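You operate a simulated robot arm through the tools that you are given. There is no shell and no other tool. Be economical: measure what you need, move in short steps, check, and stop when the job is done.

You are at the controls of a simulated two-armed robot. One attempt, no reset.

JOB
Put roll 59 away in the drawer and slide the green collar onto its shaft.
Fine: the collar comes from the same drawer; shut it after.

The check looks at the end state, three seconds after you hand in, the way a careful person would. Anything else that was tipped, shoved, dropped, spilled or broken makes it a failure.

ROBOT AND FRAMES
Two 6-joint arms with fingered hands on one trunk that stands fixed in place. Base frame: the origin is at the foot of the trunk, x ahead of it, y to its left, z up. Lengths are in m, angles in degrees, forces in N, time in s.
The left shoulder is at [0.02, 0.157, 0.829], the right one opposite. With the tool pointing down near the work surface each hand reaches from about 0.4 to 0.84 m from the base axis, measured 20 degrees to its own side. Payload 4.1 kg a hand.
The tool frame of a hand sits at the grasp point between the pads (the TCP): z along the fingers, y along the line on which they close. The tips reach 0.033 m beyond it. Largest opening 0.112 m; the body of the gripper starts 0.039 m behind the TCP. The gripper is a hand of 4 fingers: y runs from the thumb to the fingers, the wrist lies at [-0.016, -0.118, -0.2] in the tool frame, and closing takes about 1.5 s.
Orientation is told as [roll, pitch, yaw] about the base's x, y, z axes, in that order, counted from this pose: with the fingers straight down and the wrist toward the robot, the tool's x, y and z point along [0, 1, 0], [1, 0, 0] and [0, 0, -1] of the base frame.

CONTROLS
- The arms move only by the tool send_rows. It takes "left_targets", "right_targets" or both (then of equal length, played together; a hand with none holds still); each is a list of rows, each a list of 2 entries, a list of its own where there are three numbers: the shift along the tool's x, y, z in mm, then the turn, a rotation vector about the tool's x, y, z in degrees. In form: [[[x, y, z], [ax, ay, az]], ...]. A call has 1 to 8 rows; each row is the pose to reach, as a shift and turn from the pose commanded when the call began, along the tool's axes at that moment. "left_jaw" and "right_jaw" are, for a hand that has rows, the gripper command, from -1 (fully open) to 1 (shut), values between in proportion, set as the call begins (left out, the last holds). Each row takes 0.2 s and may step no farther than 0.05 m and 8.6 degrees from the row before; otherwise, or with a gripper value out of range, the whole call is refused. A pose out of reach is approached as far as the arm can. The call stops where the force on the tool passes 50 N (or 10 N more than at its start, if that is more) or the arm is blocked; 0.2 s more then pass. The fingers move at their own pace (about 0.072 m/s each) and stop on an object; they squeeze with about 21 N. The grip force told is the motor's: it shows also when the fingers shut on nothing. Time passes only in rows, and 0.2 s behind the last, so rows that repeat a pose let the fingers close. It gives the time, the measured TCP pose, the force on the tool (base axes), the opening and the grip force at its end, in the units of the frame above (readings bear some noise), with the torque about the TCP (base axes, N m) and any sound that the robot's microphone picked up, and new pictures: "show" is both (left out), scene, wrist or none (wrist: the cameras of the hands that moved).
- Cameras (640 x 400 px; columns grow to the right, rows downward): "scene" is now at [0.0474, -0.0278, 1.4442]; the picture's right is [-0.34, -0.94, 0.00], its down [-0.67, 0.25, -0.70] and it looks along [0.66, -0.24, -0.71] (base axes); focal length 273 px, centre (320, 200). "left" rides on the left gripper at [-0.066, -0.089, -0.13] in its tool frame; the picture's right is [-0.79, -0.29, 0.54], its down [0.55, -0.71, 0.44] and it looks along [0.26, 0.64, 0.72] (tool axes); focal length 247 px, centre (320, 200). "right" rides on the right gripper at [0.066, -0.089, -0.13] in its tool frame; the picture's right is [-0.79, 0.29, -0.54], its down [-0.55, -0.71, 0.44] and it looks along [-0.26, 0.64, 0.72] (tool axes); focal length 247 px, centre (320, 200). There is no depth. A picture from a camera that has moved, and an enlarged one, comes with that camera's place and axes in the base frame and with its lens.
- grasp_type(shape, hand): the hand has 4 fingers and takes this shape, open, in about a second: jaw (thumb against the fingers, like two jaws); tri (thumb and two fingers); tip (a fingertip pinch); poke (one finger out to press); point (the index stretched); flat (the hand flat); cup (the hand cupped); fist (a fist). The gripper value then closes the fingers along that shape, each until it touches; the sizes above hold for jaw. It gives what a move gives, with no picture.
- pan_tilt(pan, tilt): turns the head with the scene camera to pan (to the left, within 86 degrees either way) and tilt (down, from -29 to 69), counted from straight ahead of the robot. It gives what a move gives, and a new picture of the scene camera.
- zoom(camera, box): a new picture of the part [left, top, right, bottom] of that camera's present view, enlarged. The clock stands still meanwhile.
- finish_job(): hands the job in; it is judged then, once.

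Go step by step. Nothing tells you positions but the pictures and the camera data: compare them with the known pose of the tool, close in by small moves and look again before you grip or let go. The budget is 120 turns and 200 pictures, counting those below and the enlarged ones. Unless the task says otherwise, let go and move clear before handing in, and close with one line.

The tools are called as a command line: name --argument value ..., lists and objects as JSON in quotes. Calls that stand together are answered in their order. send_rows: Moves the arms, as the interface text tells. Its arguments: {"type":"object","properties":{"left_targets":{"type":"array","items":{"type":"array"}},"left_jaw":{"type":"number"},"right_targets":{"type":"array","items":{"type":"array"}},"right_jaw":{"type":"number"},"show":{"type":"string","enum":["both","scene","wrist","none"]}},"required":[]} The other tools are called the same way: grasp_type (shape, hand) gives the hand a shape; pan_tilt (pan, tilt) turns the head that bears the scene camera; zoom (camera, box) takes an enlarged picture of a part of a camera's view; finish_job () hands the job in.

At the start:

```text
time_s: 0.0
left_position: [0.4637, 0.0211, 1.167]
left_orientation: [0.0, 0.0, -22.4]
left_contact_force: [-0.7, 0.2, -0.1]
left_wrist_torque: [0.02, 0.0, 0.0]
left_opening: 0.1118
left_grasp_force: 0.1
left_shape: jaw
right_position: [0.4371, -0.4976, 1.1094]
right_orientation: [-0.1, 0.0, -22.3]
right_contact_force: [-0.5, -0.2, 0.7]
right_wrist_torque: [0.02, 0.02, 0.01]
right_opening: 0.1118
right_grasp_force: 0.0
right_shape: jaw
head pan, tilt: [-20.2, 45.6]
```

scene: 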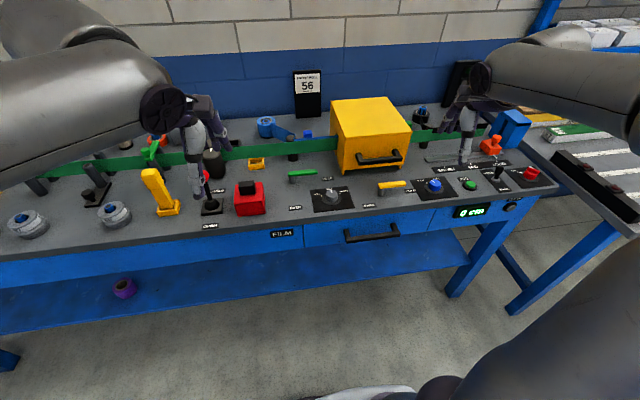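
right: 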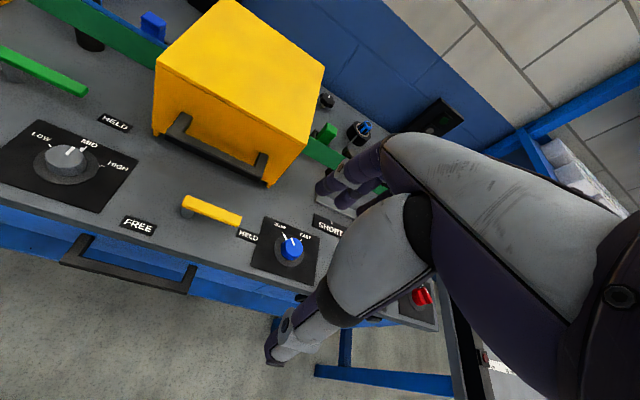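
left: 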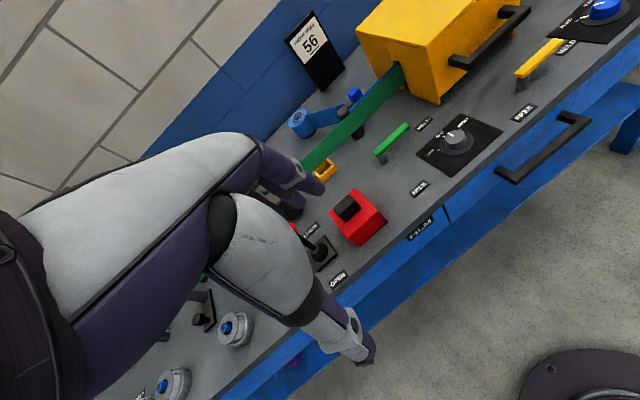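

I see a bench with a film band, a yellow box, a drawer marked FILM or one beside it, and several rolls on the left. I'll look around to find roll 59, the shaft and the right drawer.

pan_tilt --pan 25 --tilt 45

zoom --camera "scene" --box '[160, 100, 480, 300]'

```text
time_s: 1.1
left_position: [0.4642, 0.0209, 1.1668]
left_orientation: [0.0, 0.0, -22.5]
left_contact_force: [-0.9, 0.5, 0.7]
left_wrist_torque: [0.02, -0.01, -0.01]
left_opening: 0.1117
left_grasp_force: 0.1
left_shape: jaw
right_position: [0.4371, -0.4976, 1.1093]
right_orientation: [-0.1, 0.0, -22.3]
right_contact_force: [-0.3, -0.5, -0.1]
right_wrist_torque: [0.01, -0.01, 0.01]
right_opening: 0.1116
right_grasp_force: 0.1
right_shape: jaw
head pan, tilt: [25.0, 45.0]
```

scene: 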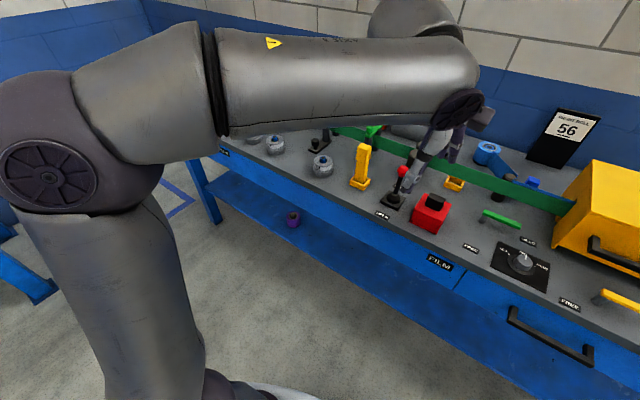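

```text
2.00 times, centred on (320, 200) of scene
camera zoom: at [0.0452, 0.0344, 1.445], right [0.42, -0.91, 0.0], down [-0.64, -0.3, -0.71], along [0.64, 0.3, -0.71], focal length 546 px, centre (320, 200)
```

zoom: 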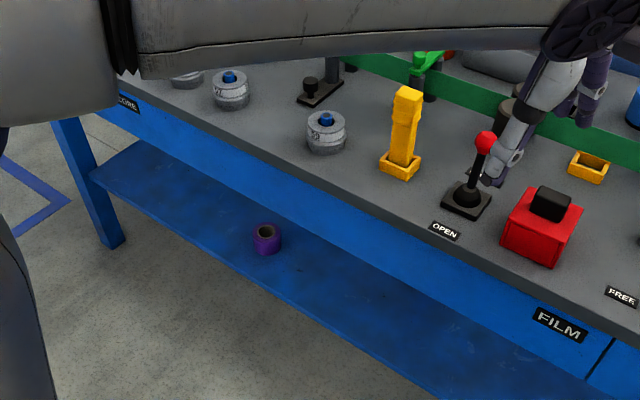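

Grey rolls with blue knobs sit on the left of the bench, and a sign says 56. I'll zoom to read the labels.

zoom --camera "scene" --box '[230, 125, 350, 200]'

zoom --camera "scene" --box '[440, 90, 640, 215]'

zoom --camera "scene" --box '[320, 110, 480, 210]'

```text
5.33 times, centred on (290, 162) of scene
camera zoom: at [0.0452, 0.0344, 1.445], right [0.42, -0.91, 0.0], down [-0.64, -0.3, -0.71], along [0.64, 0.3, -0.71], focal length 1457 px, centre (480, 400)
```

zoom: 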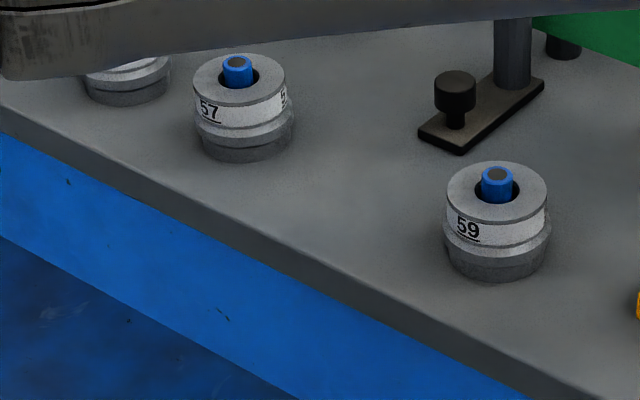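

```text
3.20 times, centred on (540, 152) of scene
camera zoom: at [0.0452, 0.0344, 1.445], right [0.42, -0.91, 0.0], down [-0.64, -0.3, -0.71], along [0.64, 0.3, -0.71], focal length 874 px, centre (-384, 352)
```

zoom: 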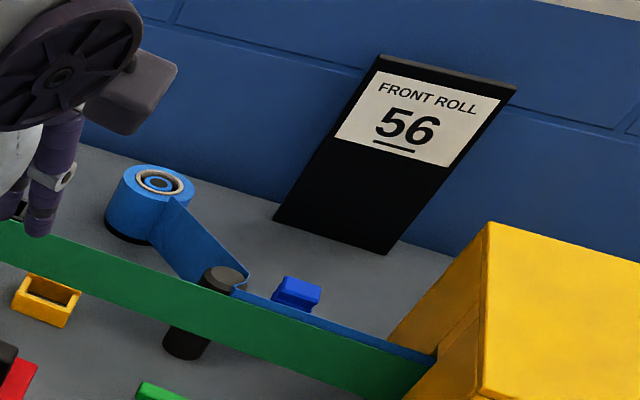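

```text
4.00 times, centred on (400, 160) of scene
camera zoom: at [0.0452, 0.0344, 1.445], right [0.42, -0.91, 0.0], down [-0.64, -0.3, -0.71], along [0.64, 0.3, -0.71], focal length 1093 px, centre (0, 360)
```

zoom: 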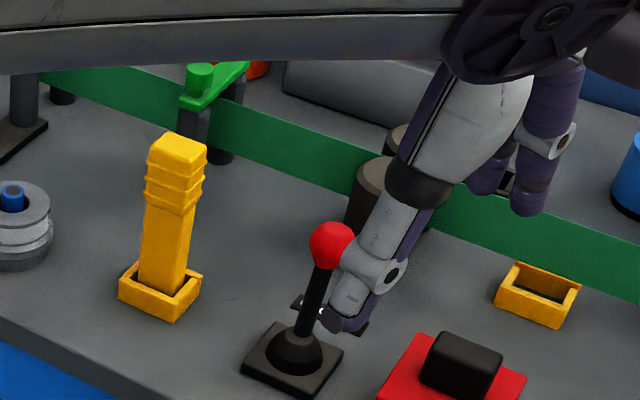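

Roll 59 is the nearest of the grey rolls, on a post with a blue piece. Now I'll check the drawer area and the labels.

pan_tilt --pan 0 --tilt 48

zoom --camera "scene" --box '[320, 150, 640, 350]'

zoom --camera "scene" --box '[160, 130, 400, 280]'

```text
time_s: 2.0
left_position: [0.4624, 0.0204, 1.1655]
left_orientation: [0.0, 0.0, -22.4]
left_contact_force: [-0.5, 0.0, -0.7]
left_wrist_torque: [0.01, -0.02, 0.01]
left_opening: 0.1115
left_grasp_force: 0.2
left_shape: jaw
right_position: [0.4366, -0.4974, 1.1094]
right_orientation: [0.0, 0.0, -22.3]
right_contact_force: [0.7, -0.2, 0.2]
right_wrist_torque: [-0.03, 0.0, -0.03]
right_opening: 0.1116
right_grasp_force: 0.1
right_shape: jaw
head pan, tilt: [0.0, 48.0]
```

scene: 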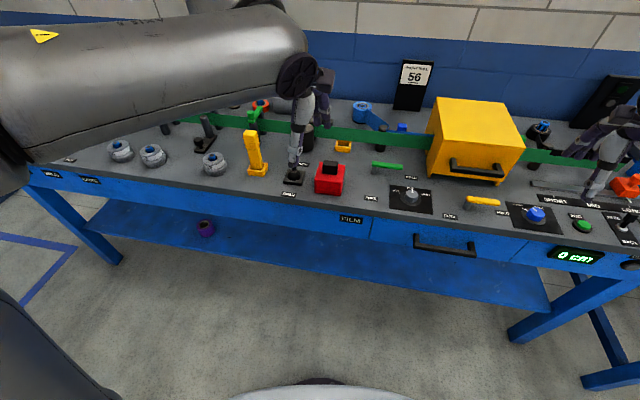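

```text
2.00 times, centred on (480, 250) of scene
camera zoom: at [0.0503, 0.0002, 1.4408], right [0.0, -1.0, 0.0], down [-0.74, 0.0, -0.67], along [0.67, 0.0, -0.74], focal length 546 px, centre (0, 100)
```

zoom: 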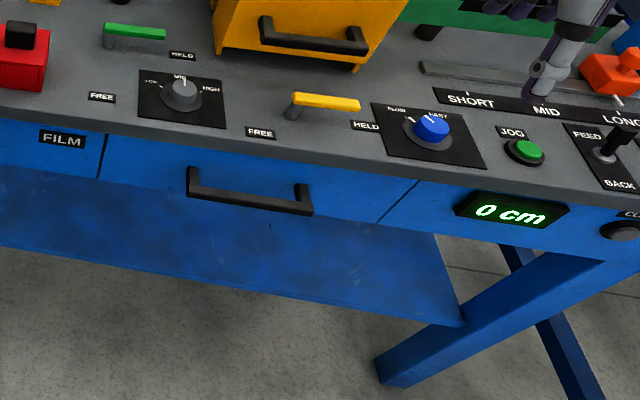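

```text
2.67 times, centred on (280, 205) of scene
camera zoom: at [0.0503, 0.0002, 1.4408], right [0.0, -1.0, 0.0], down [-0.74, 0.0, -0.67], along [0.67, 0.0, -0.74], focal length 729 px, centre (427, 187)
```

zoom: 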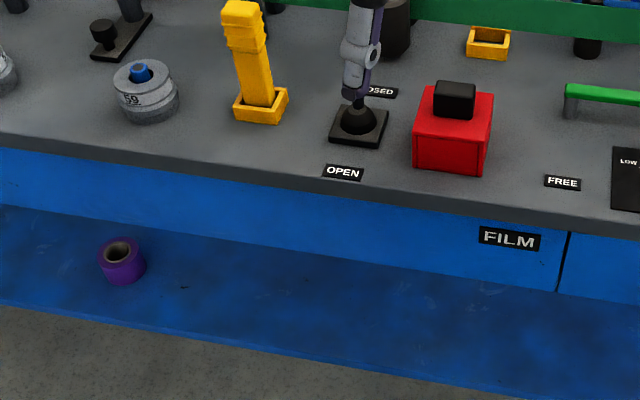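

The FILM label triangulates to about (0.57, -0.10, 0.78), so the bench top is near z 0.83 and the bench is yawed about -11°. I'll bring the left hand near roll 59, estimated at (0.73, 0.34), for a close look.

send_rows --left_targets '[[[45, 3, 0], [0, 0, 0]], [[90, 5, 0], [0, 0, 0]], [[135, 8, 0], [0, 0, 0]], [[180, 10, 0], [0, 0, 0]], [[225, 13, 0], [0, 0, 0]], [[270, 16, 0], [0, 0, 0]], [[300, 19, 10], [0, 0, 0]], [[300, 19, 10], [0, 0, 0]]]' --show "both"

```text
time_s: 3.8
left_position: [0.5959, 0.2889, 1.1571]
left_orientation: [0.0, -0.2, -22.4]
left_contact_force: [0.2, -0.8, -0.5]
left_wrist_torque: [0.01, -0.03, 0.02]
left_opening: 0.1117
left_grasp_force: 0.0
left_shape: jaw
right_position: [0.4373, -0.4973, 1.1082]
right_orientation: [0.0, 0.0, -22.3]
right_contact_force: [0.1, -0.6, 0.6]
right_wrist_torque: [0.0, -0.02, 0.0]
right_opening: 0.1115
right_grasp_force: 0.1
right_shape: jaw
head pan, tilt: [0.0, 48.0]
camera left: at [0.488, 0.2631, 1.2849], right [-0.57, -0.62, -0.54], down [-0.45, 0.78, -0.44], along [0.69, -0.01, -0.72], focal length 247 px, centre (320, 200)
```

scene: 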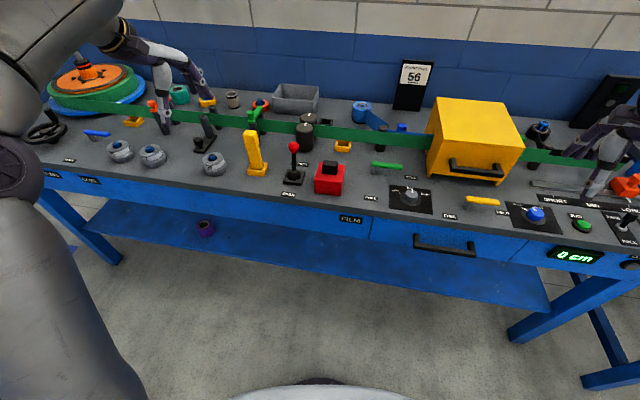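
left: 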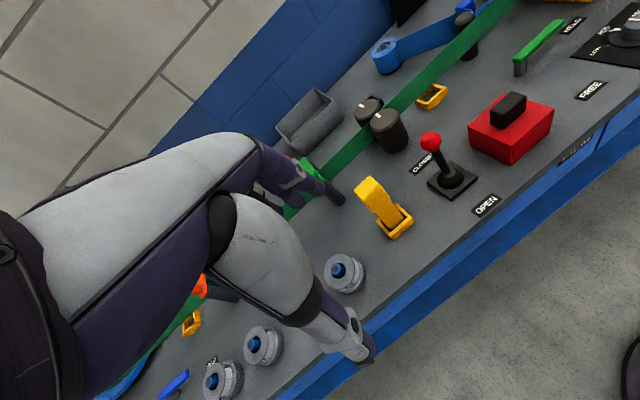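

Now the whole bench is clear. I'll zoom on the left part and on the roll.

zoom --camera "scene" --box '[20, 50, 260, 200]'

zoom --camera "left" --box '[280, 220, 420, 308]'

zoom --camera "scene" --box '[380, 200, 540, 300]'

```text
2.67 times, centred on (140, 125) of scene
camera zoom: at [0.0502, 0.0, 1.4408], right [0.0, -1.0, 0.0], down [-0.74, 0.0, -0.67], along [0.67, 0.0, -0.74], focal length 729 px, centre (800, 400)
```

zoom: 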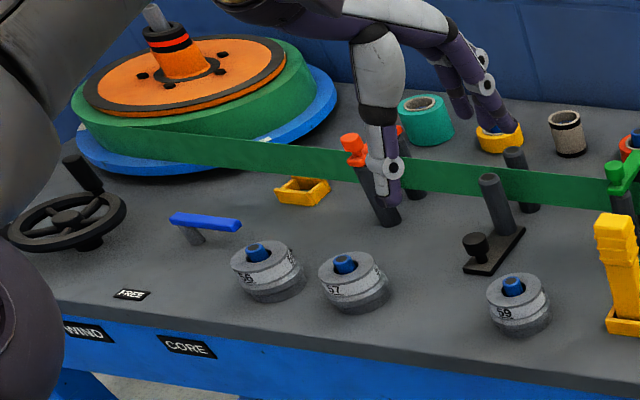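

```text
4.55 times, centred on (350, 264) of left
camera zoom: at [0.488, 0.2631, 1.2849], right [-0.57, -0.62, -0.54], down [-0.45, 0.78, -0.44], along [0.69, -0.01, -0.72], focal length 1123 px, centre (184, -91)
```

zoom: 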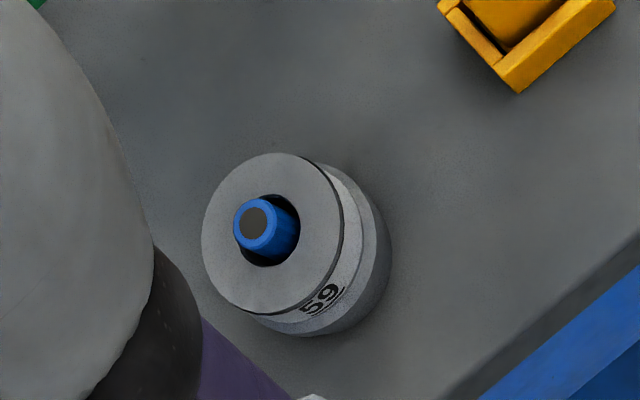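

```text
4.00 times, centred on (460, 250) of scene
camera zoom: at [0.0502, 0.0, 1.4408], right [0.0, -1.0, 0.0], down [-0.74, 0.0, -0.67], along [0.67, 0.0, -0.74], focal length 1093 px, centre (-240, 0)
```

zoom: 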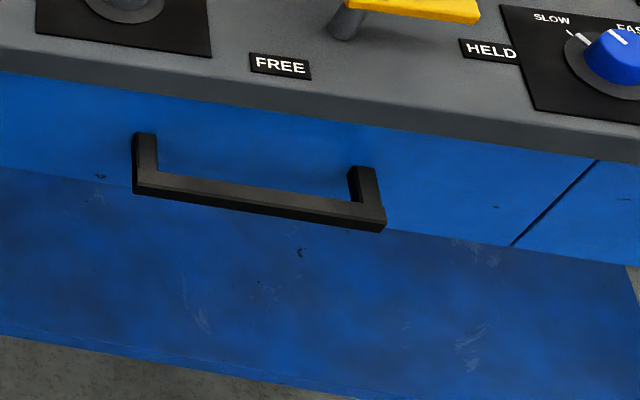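

Roll 59 sits on a blue-tipped shaft. The handle bar runs from about (0.494, -0.277, 0.74) to (0.458, -0.452, 0.745). I'll bring the right hand in front of it, square to the bench.

send_rows --right_targets '[[[30, -17, 30], [0, 0, -3]], [[60, -34, 60], [0, 0, -6]], [[90, -51, 90], [0, 0, -9]], [[121, -68, 125], [0, 0, -10.5]], [[121, -68, 159], [0, 0, -10.5]], [[121, -68, 159], [0, 0, -10.5]]]' --right_jaw 0.3

```text
time_s: 5.2
left_position: [0.5969, 0.2893, 1.1569]
left_orientation: [0.0, 0.0, -22.4]
left_contact_force: [-1.0, 0.1, 0.0]
left_wrist_torque: [0.0, 0.02, 0.0]
left_opening: 0.1117
left_grasp_force: 0.0
left_shape: jaw
right_position: [0.4195, -0.3592, 0.9486]
right_orientation: [0.1, 0.2, -11.9]
right_contact_force: [-0.8, -0.4, -0.1]
right_wrist_torque: [-0.03, 0.01, 0.0]
right_opening: 0.0391
right_grasp_force: 0.0
right_shape: jaw
head pan, tilt: [0.0, 48.0]
camera right: at [0.3446, -0.2782, 1.0792], right [0.12, -0.84, 0.54], down [-0.81, -0.39, -0.44], along [0.58, -0.38, -0.72], focal length 247 px, centre (320, 200)
```

scene: 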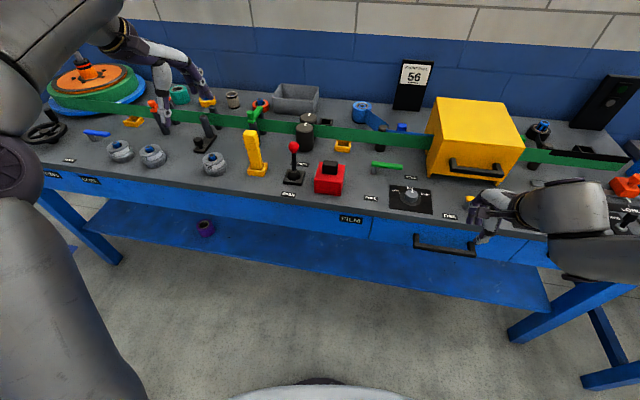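
right: 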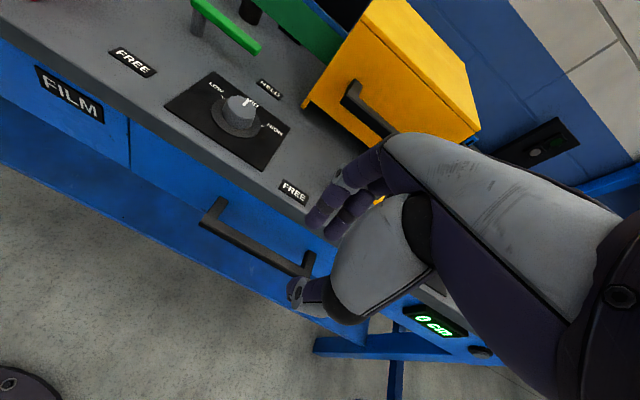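

The handle is in clear view; refined bar centre is about (0.485, -0.372, 0.73). I'll tilt the fingers forward 32° and lower to just short of the bar.

send_rows --right_targets '[[[0, 3, 30], [-8, 0, 0]], [[0, 8, 60], [-16, 0, 0]], [[0, 12, 90], [-24, 0, 0]], [[0, 16, 125], [-32, 0, 0]], [[0, 16, 125], [-32, 0, 0]]]' --right_jaw 0.2

```text
time_s: 6.4
left_position: [0.5977, 0.2886, 1.1569]
left_orientation: [0.0, 0.1, -22.3]
left_contact_force: [0.1, -0.1, -0.5]
left_wrist_torque: [0.0, -0.06, 0.04]
left_opening: 0.1116
left_grasp_force: 0.1
left_shape: jaw
right_position: [0.5136, -0.2397, 0.883]
right_orientation: [-2.4, -30.2, -15.1]
right_contact_force: [-1.0, -0.7, -0.1]
right_wrist_torque: [0.01, 0.02, 0.01]
right_opening: 0.0444
right_grasp_force: 0.0
right_shape: jaw
right hand out of reach, approached as far as the arm can: row 1, 2, 3, 4, 5
head pan, tilt: [0.0, 48.0]
camera right: at [0.3944, -0.1366, 0.9489], right [-0.24, -0.73, 0.64], down [-0.54, -0.45, -0.71], along [0.81, -0.51, -0.29], focal length 247 px, centre (320, 200)
```

scene: 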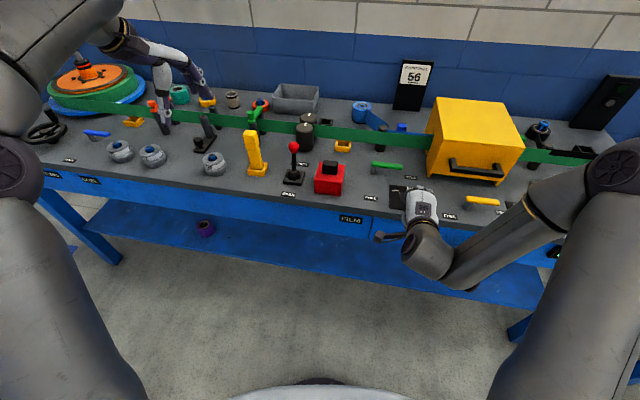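
right: 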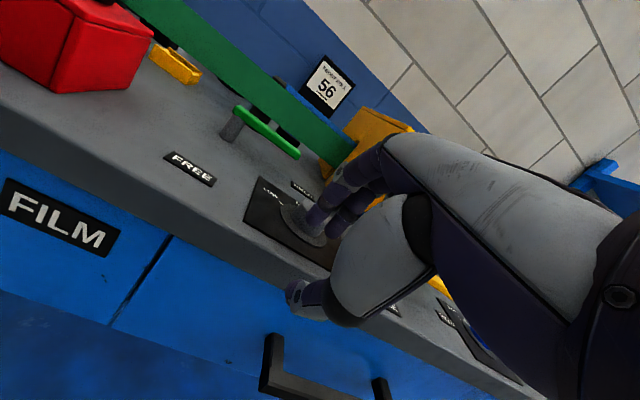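

The tilted pose leaves the right wrist too close to its shoulder, so the arm stopped short over the bench without touching anything. I'll lift clear, then turn the wrist outboard.

send_rows --right_targets '[[[0, 22, -38], [0, 0, 0]], [[0, 44, -76], [0, 0, 0]], [[-40, 50, -85], [0, 0, 0]], [[-80, 50, -85], [0, 0, 0]], [[-120, 50, -85], [0, 0, 0]], [[-120, 50, -85], [0, 0, 0]]]'

```text
time_s: 7.8
left_position: [0.5952, 0.289, 1.1566]
left_orientation: [0.0, 0.1, -22.4]
left_contact_force: [-0.1, 0.4, 0.9]
left_wrist_torque: [0.0, 0.0, 0.0]
left_opening: 0.1117
left_grasp_force: 0.1
left_shape: jaw
right_position: [0.4925, -0.3208, 1.0069]
right_orientation: [-3.0, -29.4, -15.8]
right_contact_force: [-0.1, -0.4, 1.1]
right_wrist_torque: [0.03, 0.01, 0.01]
right_opening: 0.0444
right_grasp_force: 0.1
right_shape: jaw
right hand out of reach, approached as far as the arm can: row 4, 5, 6
head pan, tilt: [0.0, 48.0]
camera right: at [0.3783, -0.2139, 1.0739], right [-0.24, -0.72, 0.65], down [-0.56, -0.44, -0.7], along [0.79, -0.53, -0.3], focal length 247 px, centre (320, 200)
```

scene: 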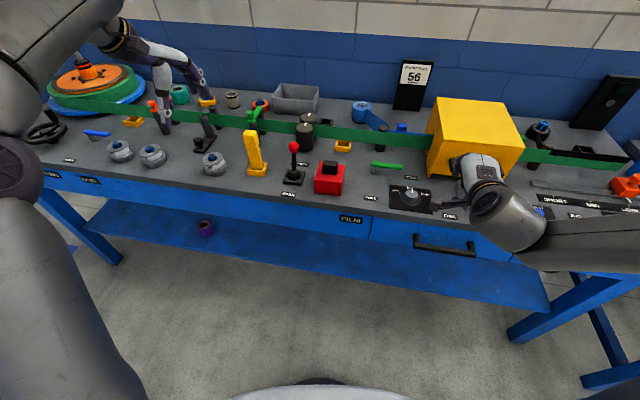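
right: 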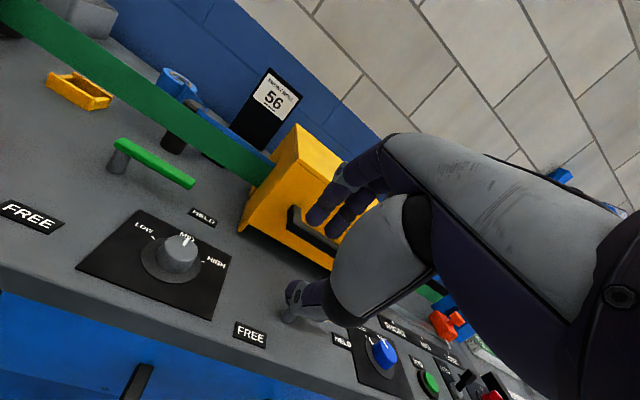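

The tilt seems to run into joint limits, so I'll go back to straight-down fingers and turn the wrist outboard; that also keeps the hand body clear of the bench edge.

send_rows --right_targets '[[[0, -10, -15], [8, 0, 0]], [[0, -30, -30], [16, 0, 0]], [[0, -50, -45], [24, 0, 0]], [[0, -60, -50], [29.5, 0, 0]], [[0, -60, -50], [29.5, 0, 0]]]' --show "none"

send_rows --right_targets '[[[-20, 0, 0], [0, 0, -8]], [[-40, 0, 0], [0, 0, -16]], [[-60, 0, 0], [0, 0, -24]], [[-80, 0, 0], [0, 0, -32]], [[-90, 0, 0], [0, 0, -40]], [[-90, 0, 0], [0, 0, -48]], [[-90, 0, 0], [0, 0, -56]], [[-90, 0, 0], [0, 0, -56]]]'

grasp_type --hand "right" --shape "poke"

zoom --camera "right" --box '[0, 0, 640, 400]'

```text
time_s: 9.0
left_position: [0.5963, 0.2893, 1.1571]
left_orientation: [0.1, 0.1, -22.4]
left_contact_force: [0.0, 0.2, 0.1]
left_wrist_torque: [-0.01, 0.01, 0.04]
left_opening: 0.1117
left_grasp_force: 0.1
left_shape: jaw
right_position: [0.4209, -0.2984, 1.0189]
right_orientation: [-2.2, -0.6, -16.3]
right_contact_force: [0.2, 0.5, 0.8]
right_wrist_torque: [0.04, 0.0, -0.02]
right_opening: 0.0444
right_grasp_force: 0.0
right_shape: jaw
head pan, tilt: [0.0, 48.0]
```

```text
time_s: 10.8
left_position: [0.5962, 0.2886, 1.1565]
left_orientation: [-0.1, 0.1, -22.3]
left_contact_force: [-0.7, 0.3, -1.5]
left_wrist_torque: [-0.01, 0.0, 0.02]
left_opening: 0.1117
left_grasp_force: 0.0
left_shape: jaw
right_position: [0.395, -0.3843, 1.0227]
right_orientation: [-1.7, 1.3, 39.8]
right_contact_force: [0.6, -0.6, 0.2]
right_wrist_torque: [0.02, -0.02, -0.01]
right_opening: 0.0446
right_grasp_force: 0.1
right_shape: jaw
head pan, tilt: [0.0, 48.0]
camera right: at [0.2835, -0.3881, 1.1542], right [0.73, -0.4, 0.55], down [-0.19, -0.9, -0.4], along [0.66, 0.19, -0.73], focal length 247 px, centre (320, 200)
```

scene: 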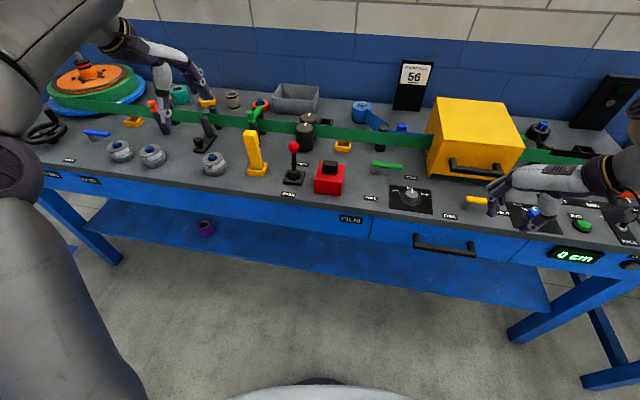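
right: 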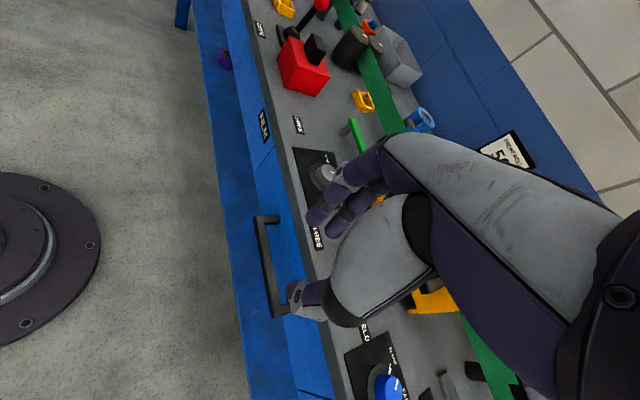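

```text
time_s: 11.7
left_position: [0.5957, 0.2892, 1.1558]
left_orientation: [0.0, 0.1, -22.4]
left_contact_force: [0.4, 0.6, 1.2]
left_wrist_torque: [0.0, 0.03, -0.01]
left_opening: 0.1117
left_grasp_force: 0.0
left_shape: jaw
right_position: [0.3947, -0.3847, 1.0243]
right_orientation: [-1.7, 1.4, 39.7]
right_contact_force: [-0.4, -1.0, 0.0]
right_wrist_torque: [0.0, 0.0, 0.01]
right_opening: 0.0
right_grasp_force: 0.0
right_shape: poke
head pan, tilt: [0.0, 48.0]
```

```text
1.00 times, centred on (320, 200) of right (not enlarged: the box is as wide or as high as the picture)
camera zoom: at [0.2835, -0.3879, 1.1541], right [0.73, -0.41, 0.55], down [-0.19, -0.9, -0.4], along [0.66, 0.19, -0.73], focal length 247 px, centre (320, 200)
```

zoom: 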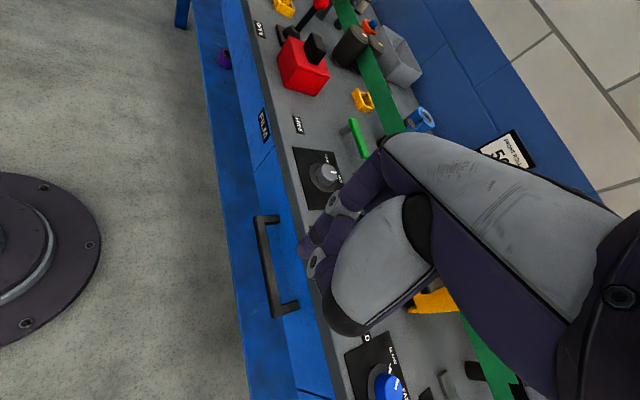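

In poke, one finger is at the tip and the rest are curled. I'll go back to jaw and test whether a forward tilt is reachable with the wrist outboard at this yaw, still well above the bench.

grasp_type --hand "right" --shape "jaw"

send_rows --right_targets '[[[0, 0, 10], [-8, 0, 0]], [[0, 0, 20], [-16, 0, 0]], [[0, 0, 30], [-24, 0, 0]], [[0, 0, 40], [-32, 0, 0]], [[0, 0, 40], [-32, 0, 0]]]' --right_jaw 0.2 --show "none"

```text
time_s: 12.6
left_position: [0.5963, 0.2893, 1.1559]
left_orientation: [0.0, 0.0, -22.5]
left_contact_force: [0.3, 0.4, -0.4]
left_wrist_torque: [0.05, 0.04, -0.01]
left_opening: 0.1117
left_grasp_force: 0.0
left_shape: jaw
right_position: [0.3946, -0.3841, 1.0232]
right_orientation: [-1.7, 1.4, 39.6]
right_contact_force: [0.5, -0.7, 0.0]
right_wrist_torque: [0.03, 0.01, -0.01]
right_opening: 0.1119
right_grasp_force: 0.1
right_shape: jaw
head pan, tilt: [0.0, 48.0]
```

```text
time_s: 13.8
left_position: [0.5956, 0.2894, 1.1564]
left_orientation: [0.0, 0.0, -22.4]
left_contact_force: [-0.9, -0.5, -0.8]
left_wrist_torque: [0.0, -0.01, 0.02]
left_opening: 0.1115
left_grasp_force: 0.1
left_shape: jaw
right_position: [0.3954, -0.3867, 0.9826]
right_orientation: [-2.0, -30.7, 40.8]
right_contact_force: [0.7, -0.6, 0.6]
right_wrist_torque: [0.03, 0.01, 0.0]
right_opening: 0.0453
right_grasp_force: 0.2
right_shape: jaw
head pan, tilt: [0.0, 48.0]
```

Tilting works with the wrist outboard. I'll descend in front of the bar while easing the yaw back toward 16°.

send_rows --right_targets '[[[-12, -16, 28], [0, -3.2, 5.3]], [[-24, -32, 56], [0, -6.4, 10.6]], [[-36, -48, 85], [0, -9.5, 15.9]], [[-48, -64, 113], [0, -12.7, 20.4]], [[-48, -64, 113], [0, -12.7, 20.4]]]'

```text
time_s: 15.0
left_position: [0.5957, 0.2886, 1.1566]
left_orientation: [0.0, 0.0, -22.5]
left_contact_force: [-0.3, -1.0, -0.4]
left_wrist_torque: [0.0, 0.04, 0.0]
left_opening: 0.112
left_grasp_force: 0.0
left_shape: jaw
right_position: [0.4301, -0.4254, 0.8521]
right_orientation: [-2.5, -31.4, 16.9]
right_contact_force: [-0.8, -0.4, -1.1]
right_wrist_torque: [-0.04, -0.04, 0.01]
right_opening: 0.0453
right_grasp_force: 0.0
right_shape: jaw
head pan, tilt: [0.0, 48.0]
camera right: at [0.272, -0.4001, 0.9154], right [0.17, -0.75, 0.64], down [-0.21, -0.66, -0.72], along [0.96, -0.01, -0.27], focal length 247 px, centre (320, 200)
```

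scene: 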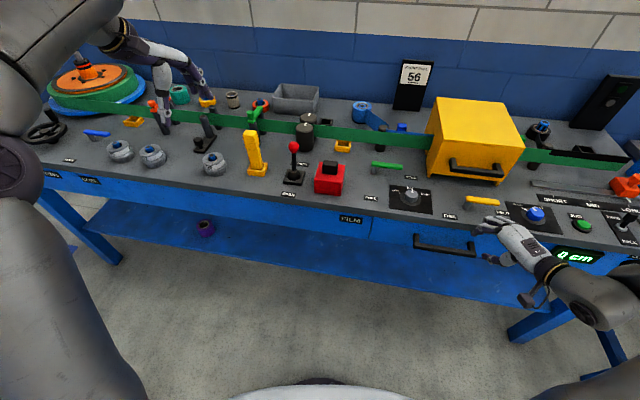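
right: 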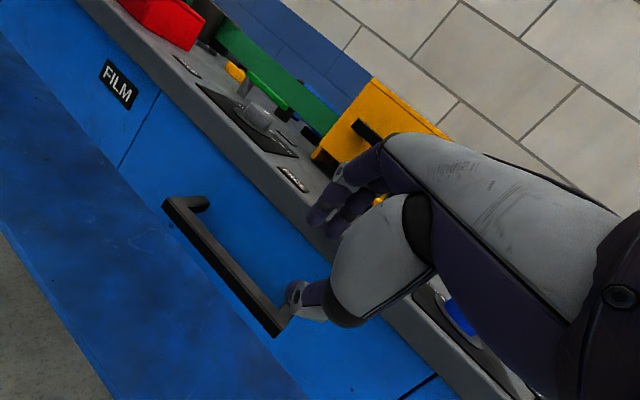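

The bar now triangulates well: (0.496, -0.281, 0.738) to (0.463, -0.458, 0.736). I'll advance along the finger direction, stopping just short.

send_rows --right_targets '[[[10, -7, 20], [0, 0, 0]], [[20, -13, 50], [0, 0, 0]], [[20, -13, 80], [0, 0, 0]], [[20, -13, 80], [0, 0, 0]]]'

zoom --camera "scene" --box '[380, 190, 540, 290]'

```text
time_s: 15.8
left_position: [0.5965, 0.2887, 1.1564]
left_orientation: [0.0, -0.1, -22.5]
left_contact_force: [-0.3, 0.7, 0.4]
left_wrist_torque: [0.01, -0.01, -0.01]
left_opening: 0.1115
left_grasp_force: 0.0
left_shape: jaw
right_position: [0.4479, -0.4063, 0.7872]
right_orientation: [-1.8, -31.3, 17.7]
right_contact_force: [-28.8, 0.7, 5.8]
right_wrist_torque: [-0.18, -1.61, -0.65]
right_opening: 0.0451
right_grasp_force: 0.1
right_shape: jaw
right hand out of reach, approached as far as the arm can: row 2, 3
head pan, tilt: [0.0, 48.0]
stopped in row 3 (right hand): the force on the tool passed its limit at 70 N (the readings are from after the stop); the commanded pose is now the measured one
camera right: at [0.291, -0.3852, 0.8517], right [0.19, -0.75, 0.63], down [-0.2, -0.66, -0.72], along [0.96, 0.01, -0.28], focal length 247 px, centre (320, 200)
```

scene: 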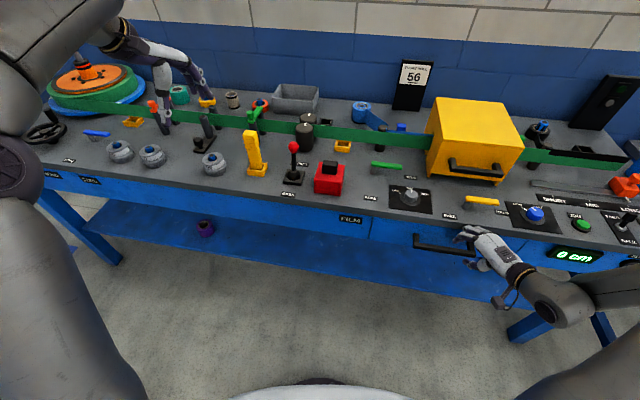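
right: 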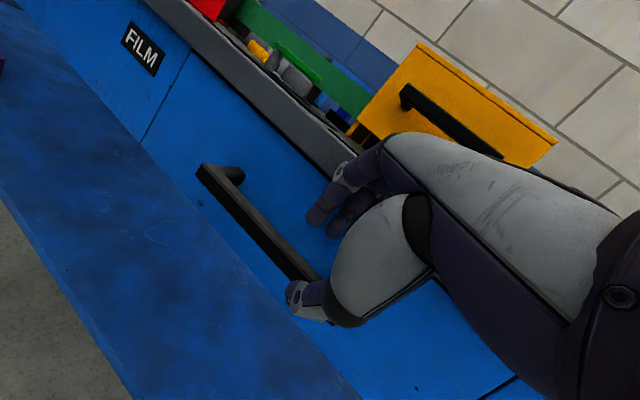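

```text
4.00 times, centred on (460, 240) of scene
camera zoom: at [0.0491, 0.0003, 1.4408], right [0.0, -1.0, 0.0], down [-0.74, 0.0, -0.67], along [0.67, 0.0, -0.74], focal length 1093 px, centre (-240, 40)
```

zoom: 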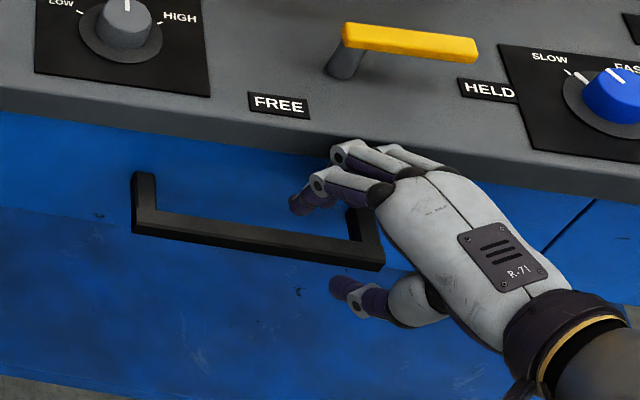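

The finger knuckles met the bench edge, but nothing moved. The fingers straddle the bar's height already, so I'll back off and use a flatter, more outboard hand to pinch the bar from above and below.

send_rows --right_targets '[[[0, 0, -30], [0, 0, 0]], [[0, -20, -35], [-6.3, 2, -3.2]], [[-3, -40, -30], [-12.5, 4, -6.5]], [[-6, -50, -15], [-18.7, 6, -9.7]], [[-6, -55, 0], [-25, 7.8, -12.9]], [[-6, -55, 0], [-25, 7.8, -12.9]]]'

zoom --camera "scene" --box '[380, 190, 540, 290]'

```text
time_s: 17.2
left_position: [0.5956, 0.2892, 1.1571]
left_orientation: [-0.1, 0.1, -22.4]
left_contact_force: [0.0, -0.3, -0.7]
left_wrist_torque: [-0.03, 0.01, 0.01]
left_opening: 0.1119
left_grasp_force: 0.0
left_shape: jaw
right_position: [0.408, -0.4267, 0.759]
right_orientation: [-8.7, -55.3, 38.5]
right_contact_force: [-0.5, 0.7, 0.0]
right_wrist_torque: [0.0, -0.01, 0.0]
right_opening: 0.0451
right_grasp_force: 0.1
right_shape: jaw
head pan, tilt: [0.0, 48.0]
camera right: at [0.2383, -0.4542, 0.7536], right [0.15, -0.78, 0.61], down [0.29, -0.55, -0.78], along [0.95, 0.29, 0.14], focal length 247 px, centre (320, 200)
```

scene: 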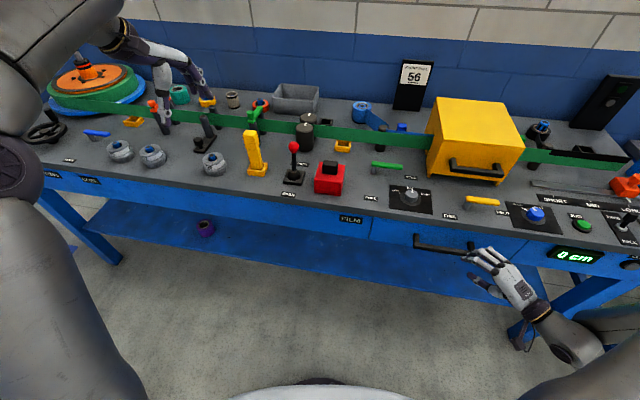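
right: 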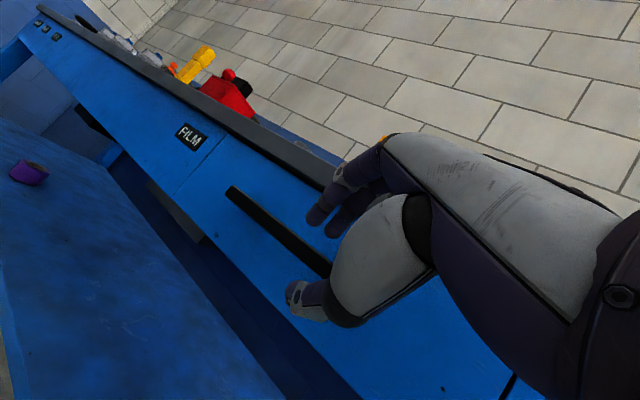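

```text
4.00 times, centred on (460, 240) of scene
camera zoom: at [0.0503, 0.0002, 1.4408], right [0.0, -1.0, 0.0], down [-0.74, 0.0, -0.67], along [0.67, 0.0, -0.74], focal length 1093 px, centre (-240, 40)
```

zoom: 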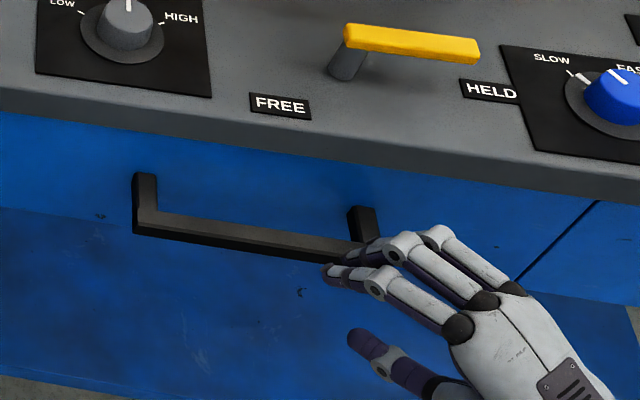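

The hand is now flat in front of the bar and reachable. I'll raise 28 mm along the closing axis and go 70 mm forward to straddle the bar.

send_rows --right_targets '[[[0, 20, 0], [0, 0, 0]], [[0, 28, 25], [0, 0, 0]], [[0, 28, 50], [0, 0, 0]], [[1, 28, 68], [0, 0, 0]], [[1, 28, 68], [0, 0, 0]]]' --show "wrist"

zoom --camera "scene" --box '[380, 190, 540, 290]'

```text
time_s: 18.4
left_position: [0.5956, 0.2895, 1.1566]
left_orientation: [0.1, -0.1, -22.3]
left_contact_force: [0.8, 0.0, -0.3]
left_wrist_torque: [0.01, 0.0, 0.03]
left_opening: 0.1118
left_grasp_force: 0.1
left_shape: jaw
right_position: [0.4706, -0.3906, 0.7435]
right_orientation: [-8.3, -55.3, 38.3]
right_contact_force: [-17.6, 9.0, 6.7]
right_wrist_torque: [-0.14, -0.4, 0.17]
right_opening: 0.0454
right_grasp_force: 0.0
right_shape: jaw
head pan, tilt: [0.0, 48.0]
camera right: at [0.3, -0.4182, 0.7389], right [0.15, -0.78, 0.6], down [0.29, -0.55, -0.78], along [0.95, 0.29, 0.14], focal length 247 px, centre (320, 200)
```

right: 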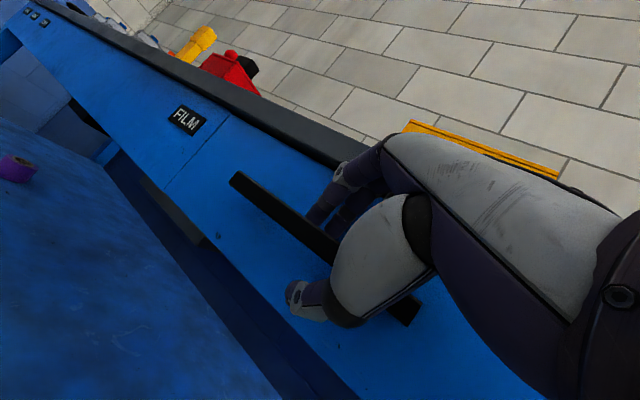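

```text
4.00 times, centred on (460, 240) of scene
camera zoom: at [0.0496, 0.0004, 1.4408], right [0.0, -1.0, 0.0], down [-0.74, 0.0, -0.67], along [0.67, 0.0, -0.74], focal length 1093 px, centre (-240, 40)
```

zoom: 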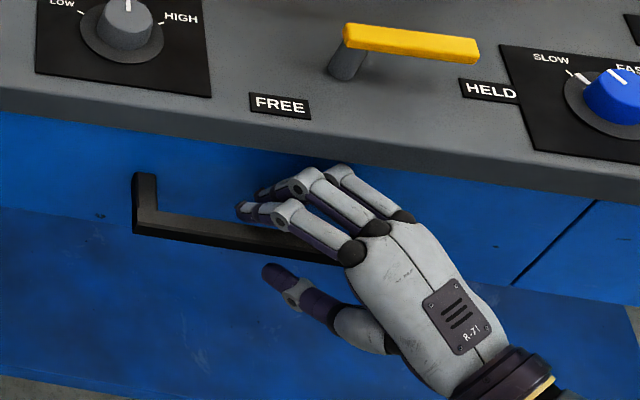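

The fingers are over and behind the bar, with the thumb below. I'll back off 5 mm and close.

send_rows --right_targets '[[[0, 0, -6], [0, 0, 0]], [[0, 0, -6], [0, 0, 0]], [[0, 0, -6], [0, 0, 0]], [[0, 0, -6], [0, 0, 0]], [[0, 0, -6], [0, 0, 0]], [[0, 0, -6], [0, 0, 0]]]' --right_jaw 1 --show "none"

zoom --camera "scene" --box '[380, 190, 540, 290]'

```text
time_s: 19.8
left_position: [0.5965, 0.2886, 1.1565]
left_orientation: [0.0, 0.0, -22.4]
left_contact_force: [-0.6, -0.3, 0.7]
left_wrist_torque: [-0.01, 0.0, -0.01]
left_opening: 0.1116
left_grasp_force: 0.1
left_shape: jaw
right_position: [0.4665, -0.3943, 0.7466]
right_orientation: [-8.4, -55.2, 38.3]
right_contact_force: [0.0, -3.6, -12.2]
right_wrist_torque: [0.14, -0.07, -0.06]
right_opening: 0.016
right_grasp_force: 20.6
right_shape: jaw
head pan, tilt: [0.0, 48.0]
```

```text
4.00 times, centred on (460, 240) of scene
camera zoom: at [0.0505, -0.0002, 1.4408], right [0.0, -1.0, 0.0], down [-0.74, 0.0, -0.67], along [0.67, 0.0, -0.74], focal length 1093 px, centre (-240, 40)
```

zoom: 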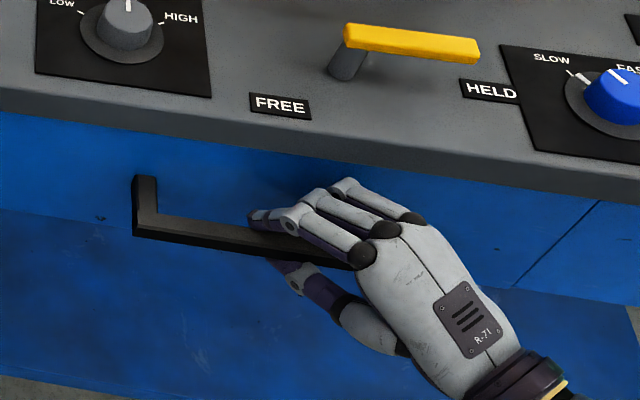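

Gripped at 16 mm. I'll pull 60 mm square to the bench.

send_rows --right_targets '[[[10, -5.5, -9.6], [0, 0, 0]], [[20.5, -11, -19], [0, 0, 0]], [[31, -16.5, -28.7], [0, 0, 0]], [[41, -22, -38], [0, 0, 0]], [[41, -22, -38], [0, 0, 0]]]' --show "scene"

```text
time_s: 21.0
left_position: [0.5972, 0.2892, 1.1561]
left_orientation: [-0.1, 0.1, -22.4]
left_contact_force: [0.0, -0.4, -1.0]
left_wrist_torque: [0.02, 0.0, -0.01]
left_opening: 0.1117
left_grasp_force: 0.0
left_shape: jaw
right_position: [0.4253, -0.413, 0.7518]
right_orientation: [-7.8, -55.0, 38.3]
right_contact_force: [4.0, 26.1, -29.0]
right_wrist_torque: [0.14, -0.12, -0.08]
right_opening: 0.0122
right_grasp_force: 21.1
right_shape: jaw
right hand out of reach, approached as far as the arm can: row 1, 2, 3, 4, 5
head pan, tilt: [0.0, 48.0]
```

scene: 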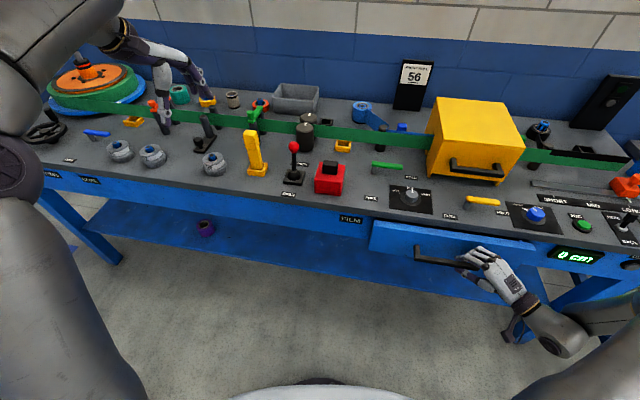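

The drawer opened about 35 mm, then the right wrist reached its near limit. A flatter hand with the wrist lower gives more room, so I'll loosen, rotate about the bar, and re-grip.

send_rows --right_targets '[[[0, 0, 0], [0, 0, 0]], [[0, 0, 0], [0, 0, 0]], [[0, 0, 0], [-8, 0, 0]], [[0, 0, 0], [-16, 0, 0]], [[0, 0, 0], [-24, 0, 0]], [[0, 0, 0], [-30, 0, 0]], [[0, 0, 0], [-30, 0, 0]]]' --right_jaw 0.2 --show "wrist"

zoom --camera "scene" --box '[360, 180, 560, 305]'

```text
time_s: 22.6
left_position: [0.5973, 0.2889, 1.1571]
left_orientation: [0.1, 0.1, -22.4]
left_contact_force: [0.1, 0.2, -0.6]
left_wrist_torque: [-0.05, 0.0, -0.04]
left_opening: 0.1119
left_grasp_force: 0.0
left_shape: jaw
right_position: [0.4253, -0.413, 0.7533]
right_orientation: [-48.4, -83.4, 79.5]
right_contact_force: [-0.1, -0.1, -1.0]
right_wrist_torque: [0.01, -0.01, 0.02]
right_opening: 0.0445
right_grasp_force: 0.1
right_shape: jaw
head pan, tilt: [0.0, 48.0]
camera right: at [0.2779, -0.4363, 0.6697], right [-0.04, -0.92, 0.39], down [0.64, -0.33, -0.69], along [0.76, 0.22, 0.61], focal length 247 px, centre (320, 200)
```

right: 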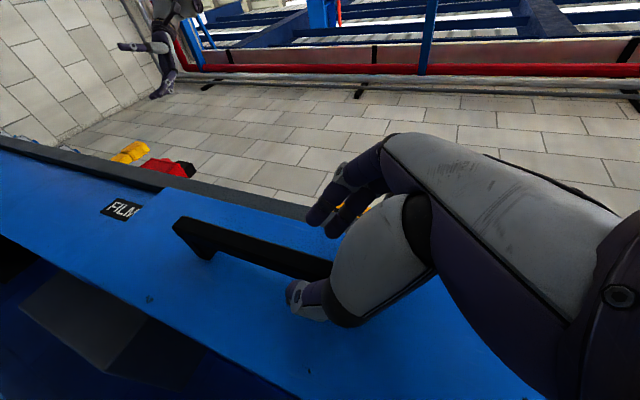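

```text
3.20 times, centred on (460, 242) of scene
camera zoom: at [0.0503, 0.0001, 1.4408], right [0.0, -1.0, 0.0], down [-0.74, 0.0, -0.67], along [0.67, 0.0, -0.74], focal length 874 px, centre (-128, 64)
```

zoom: 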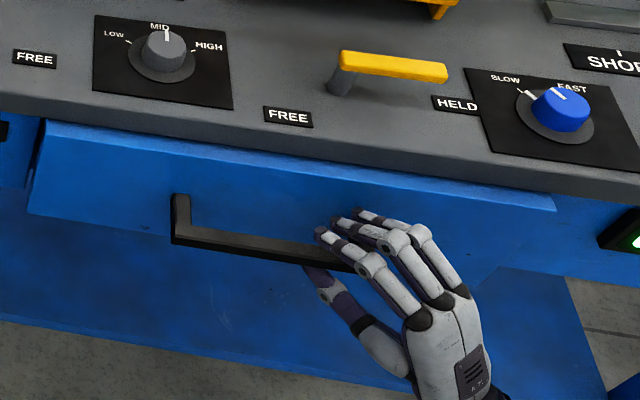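

The hand is flat over the bar now. I'll lower it 12 mm to centre on the bar and grip again.

send_rows --right_targets '[[[0, -12, 0], [0, 0, 0]], [[0, -12, 4], [0, 0, 0]], [[0, -12, 4], [0, 0, 0]], [[0, -12, 4], [0, 0, 0]], [[0, -12, 4], [0, 0, 0]], [[0, -12, 4], [0, 0, 0]]]' --right_jaw 1 --show "none"

send_rows --right_targets '[[[10, 0, -11], [0, 0, 0]], [[20, 0, -22], [0, 0, 0]], [[30, 0, -32], [0, 0, 0]], [[40, 0, -43], [0, 0, 0]], [[50, 0, -54], [0, 0, 0]], [[61, 0, -65], [0, 0, 0]], [[71, 0, -76], [0, 0, 0]], [[71, 0, -76], [0, 0, 0]]]' --show "scene"

```text
time_s: 24.0
left_position: [0.597, 0.2886, 1.1563]
left_orientation: [-0.1, 0.1, -22.4]
left_contact_force: [0.2, 0.7, -0.5]
left_wrist_torque: [0.02, 0.01, -0.01]
left_opening: 0.1117
left_grasp_force: 0.0
left_shape: jaw
right_position: [0.4286, -0.4147, 0.7409]
right_orientation: [-48.0, -83.3, 79.0]
right_contact_force: [-2.6, -11.1, 1.6]
right_wrist_torque: [0.13, -0.02, -0.2]
right_opening: 0.0132
right_grasp_force: 21.1
right_shape: jaw
head pan, tilt: [0.0, 48.0]
```

```text
time_s: 25.3
left_position: [0.5966, 0.2908, 1.1552]
left_orientation: [-0.1, -0.1, -22.5]
left_contact_force: [-0.6, 1.1, -0.9]
left_wrist_torque: [-0.02, -0.02, -0.01]
left_opening: 0.1116
left_grasp_force: 0.1
left_shape: jaw
right_position: [0.3889, -0.4143, 0.7371]
right_orientation: [-44.7, -83.7, 77.0]
right_contact_force: [3.8, 22.1, 10.5]
right_wrist_torque: [-0.11, -0.3, 0.59]
right_opening: 0.0123
right_grasp_force: 21.1
right_shape: jaw
right hand out of reach, approached as far as the arm can: row 2, 3, 4, 5, 6
head pan, tilt: [0.0, 48.0]
stopped in row 6 (right hand): the force on the tool passed its limit at 51 N (the readings are from after the stop); the commanded pose is now the measured one
```

scene: 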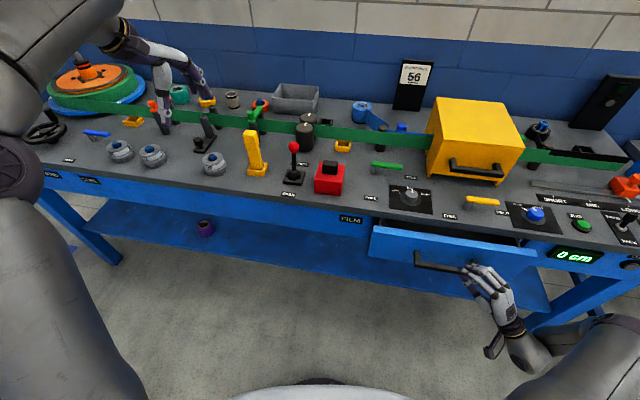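

The drawer is now open about 75 mm. The right arm is at its limit, so I'll let go, slide the hand off to the right, and use the left hand for the rest.

send_rows --right_targets '[[[0, 0, 0], [0, 0, 0]], [[0, 0, 0], [0, 0, 0]], [[0, 0, 0], [0, 0, 0]], [[-30, 0, -20], [0, 0, 0]], [[-60, 0, -50], [0, 0, 0]], [[-95, 0, -80], [0, 0, 0]], [[-130, 0, -110], [0, 0, 0]], [[-165, 0, -130], [0, 0, 0]]]' --right_jaw 0 --show "scene"

zoom --camera "scene" --box '[360, 190, 560, 315]'

```text
time_s: 27.1
left_position: [0.597, 0.2889, 1.1552]
left_orientation: [0.0, 0.0, -22.5]
left_contact_force: [0.8, 0.1, -0.4]
left_wrist_torque: [0.05, 0.09, 0.0]
left_opening: 0.1118
left_grasp_force: 0.1
left_shape: jaw
right_position: [0.3881, -0.6255, 0.7638]
right_orientation: [-34.0, -83.9, 64.5]
right_contact_force: [0.9, 0.5, -0.2]
right_wrist_torque: [0.01, -0.05, 0.01]
right_opening: 0.0559
right_grasp_force: 0.1
right_shape: jaw
right hand out of reach, approached as far as the arm can: row 4, 5, 6, 7, 8
head pan, tilt: [0.0, 48.0]
```

scene: 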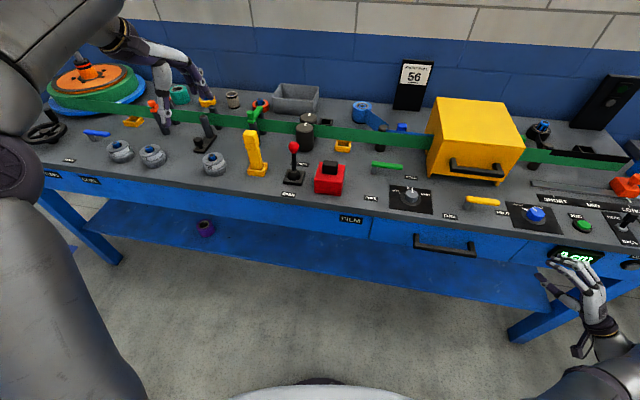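

```text
3.20 times, centred on (460, 252) of scene
camera zoom: at [0.0509, 0.0, 1.4408], right [0.0, -1.0, 0.0], down [-0.74, 0.0, -0.67], along [0.67, 0.0, -0.74], focal length 874 px, centre (-128, 32)
```

zoom: 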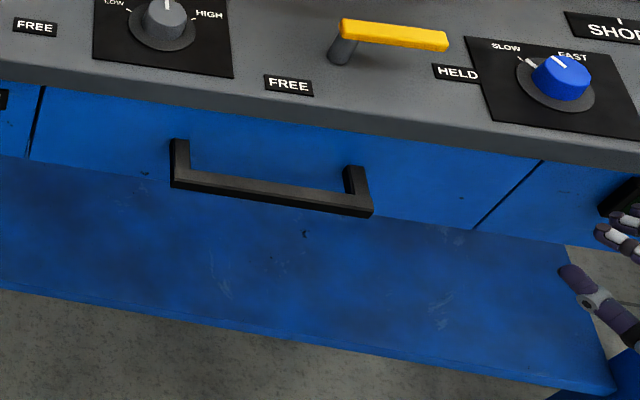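

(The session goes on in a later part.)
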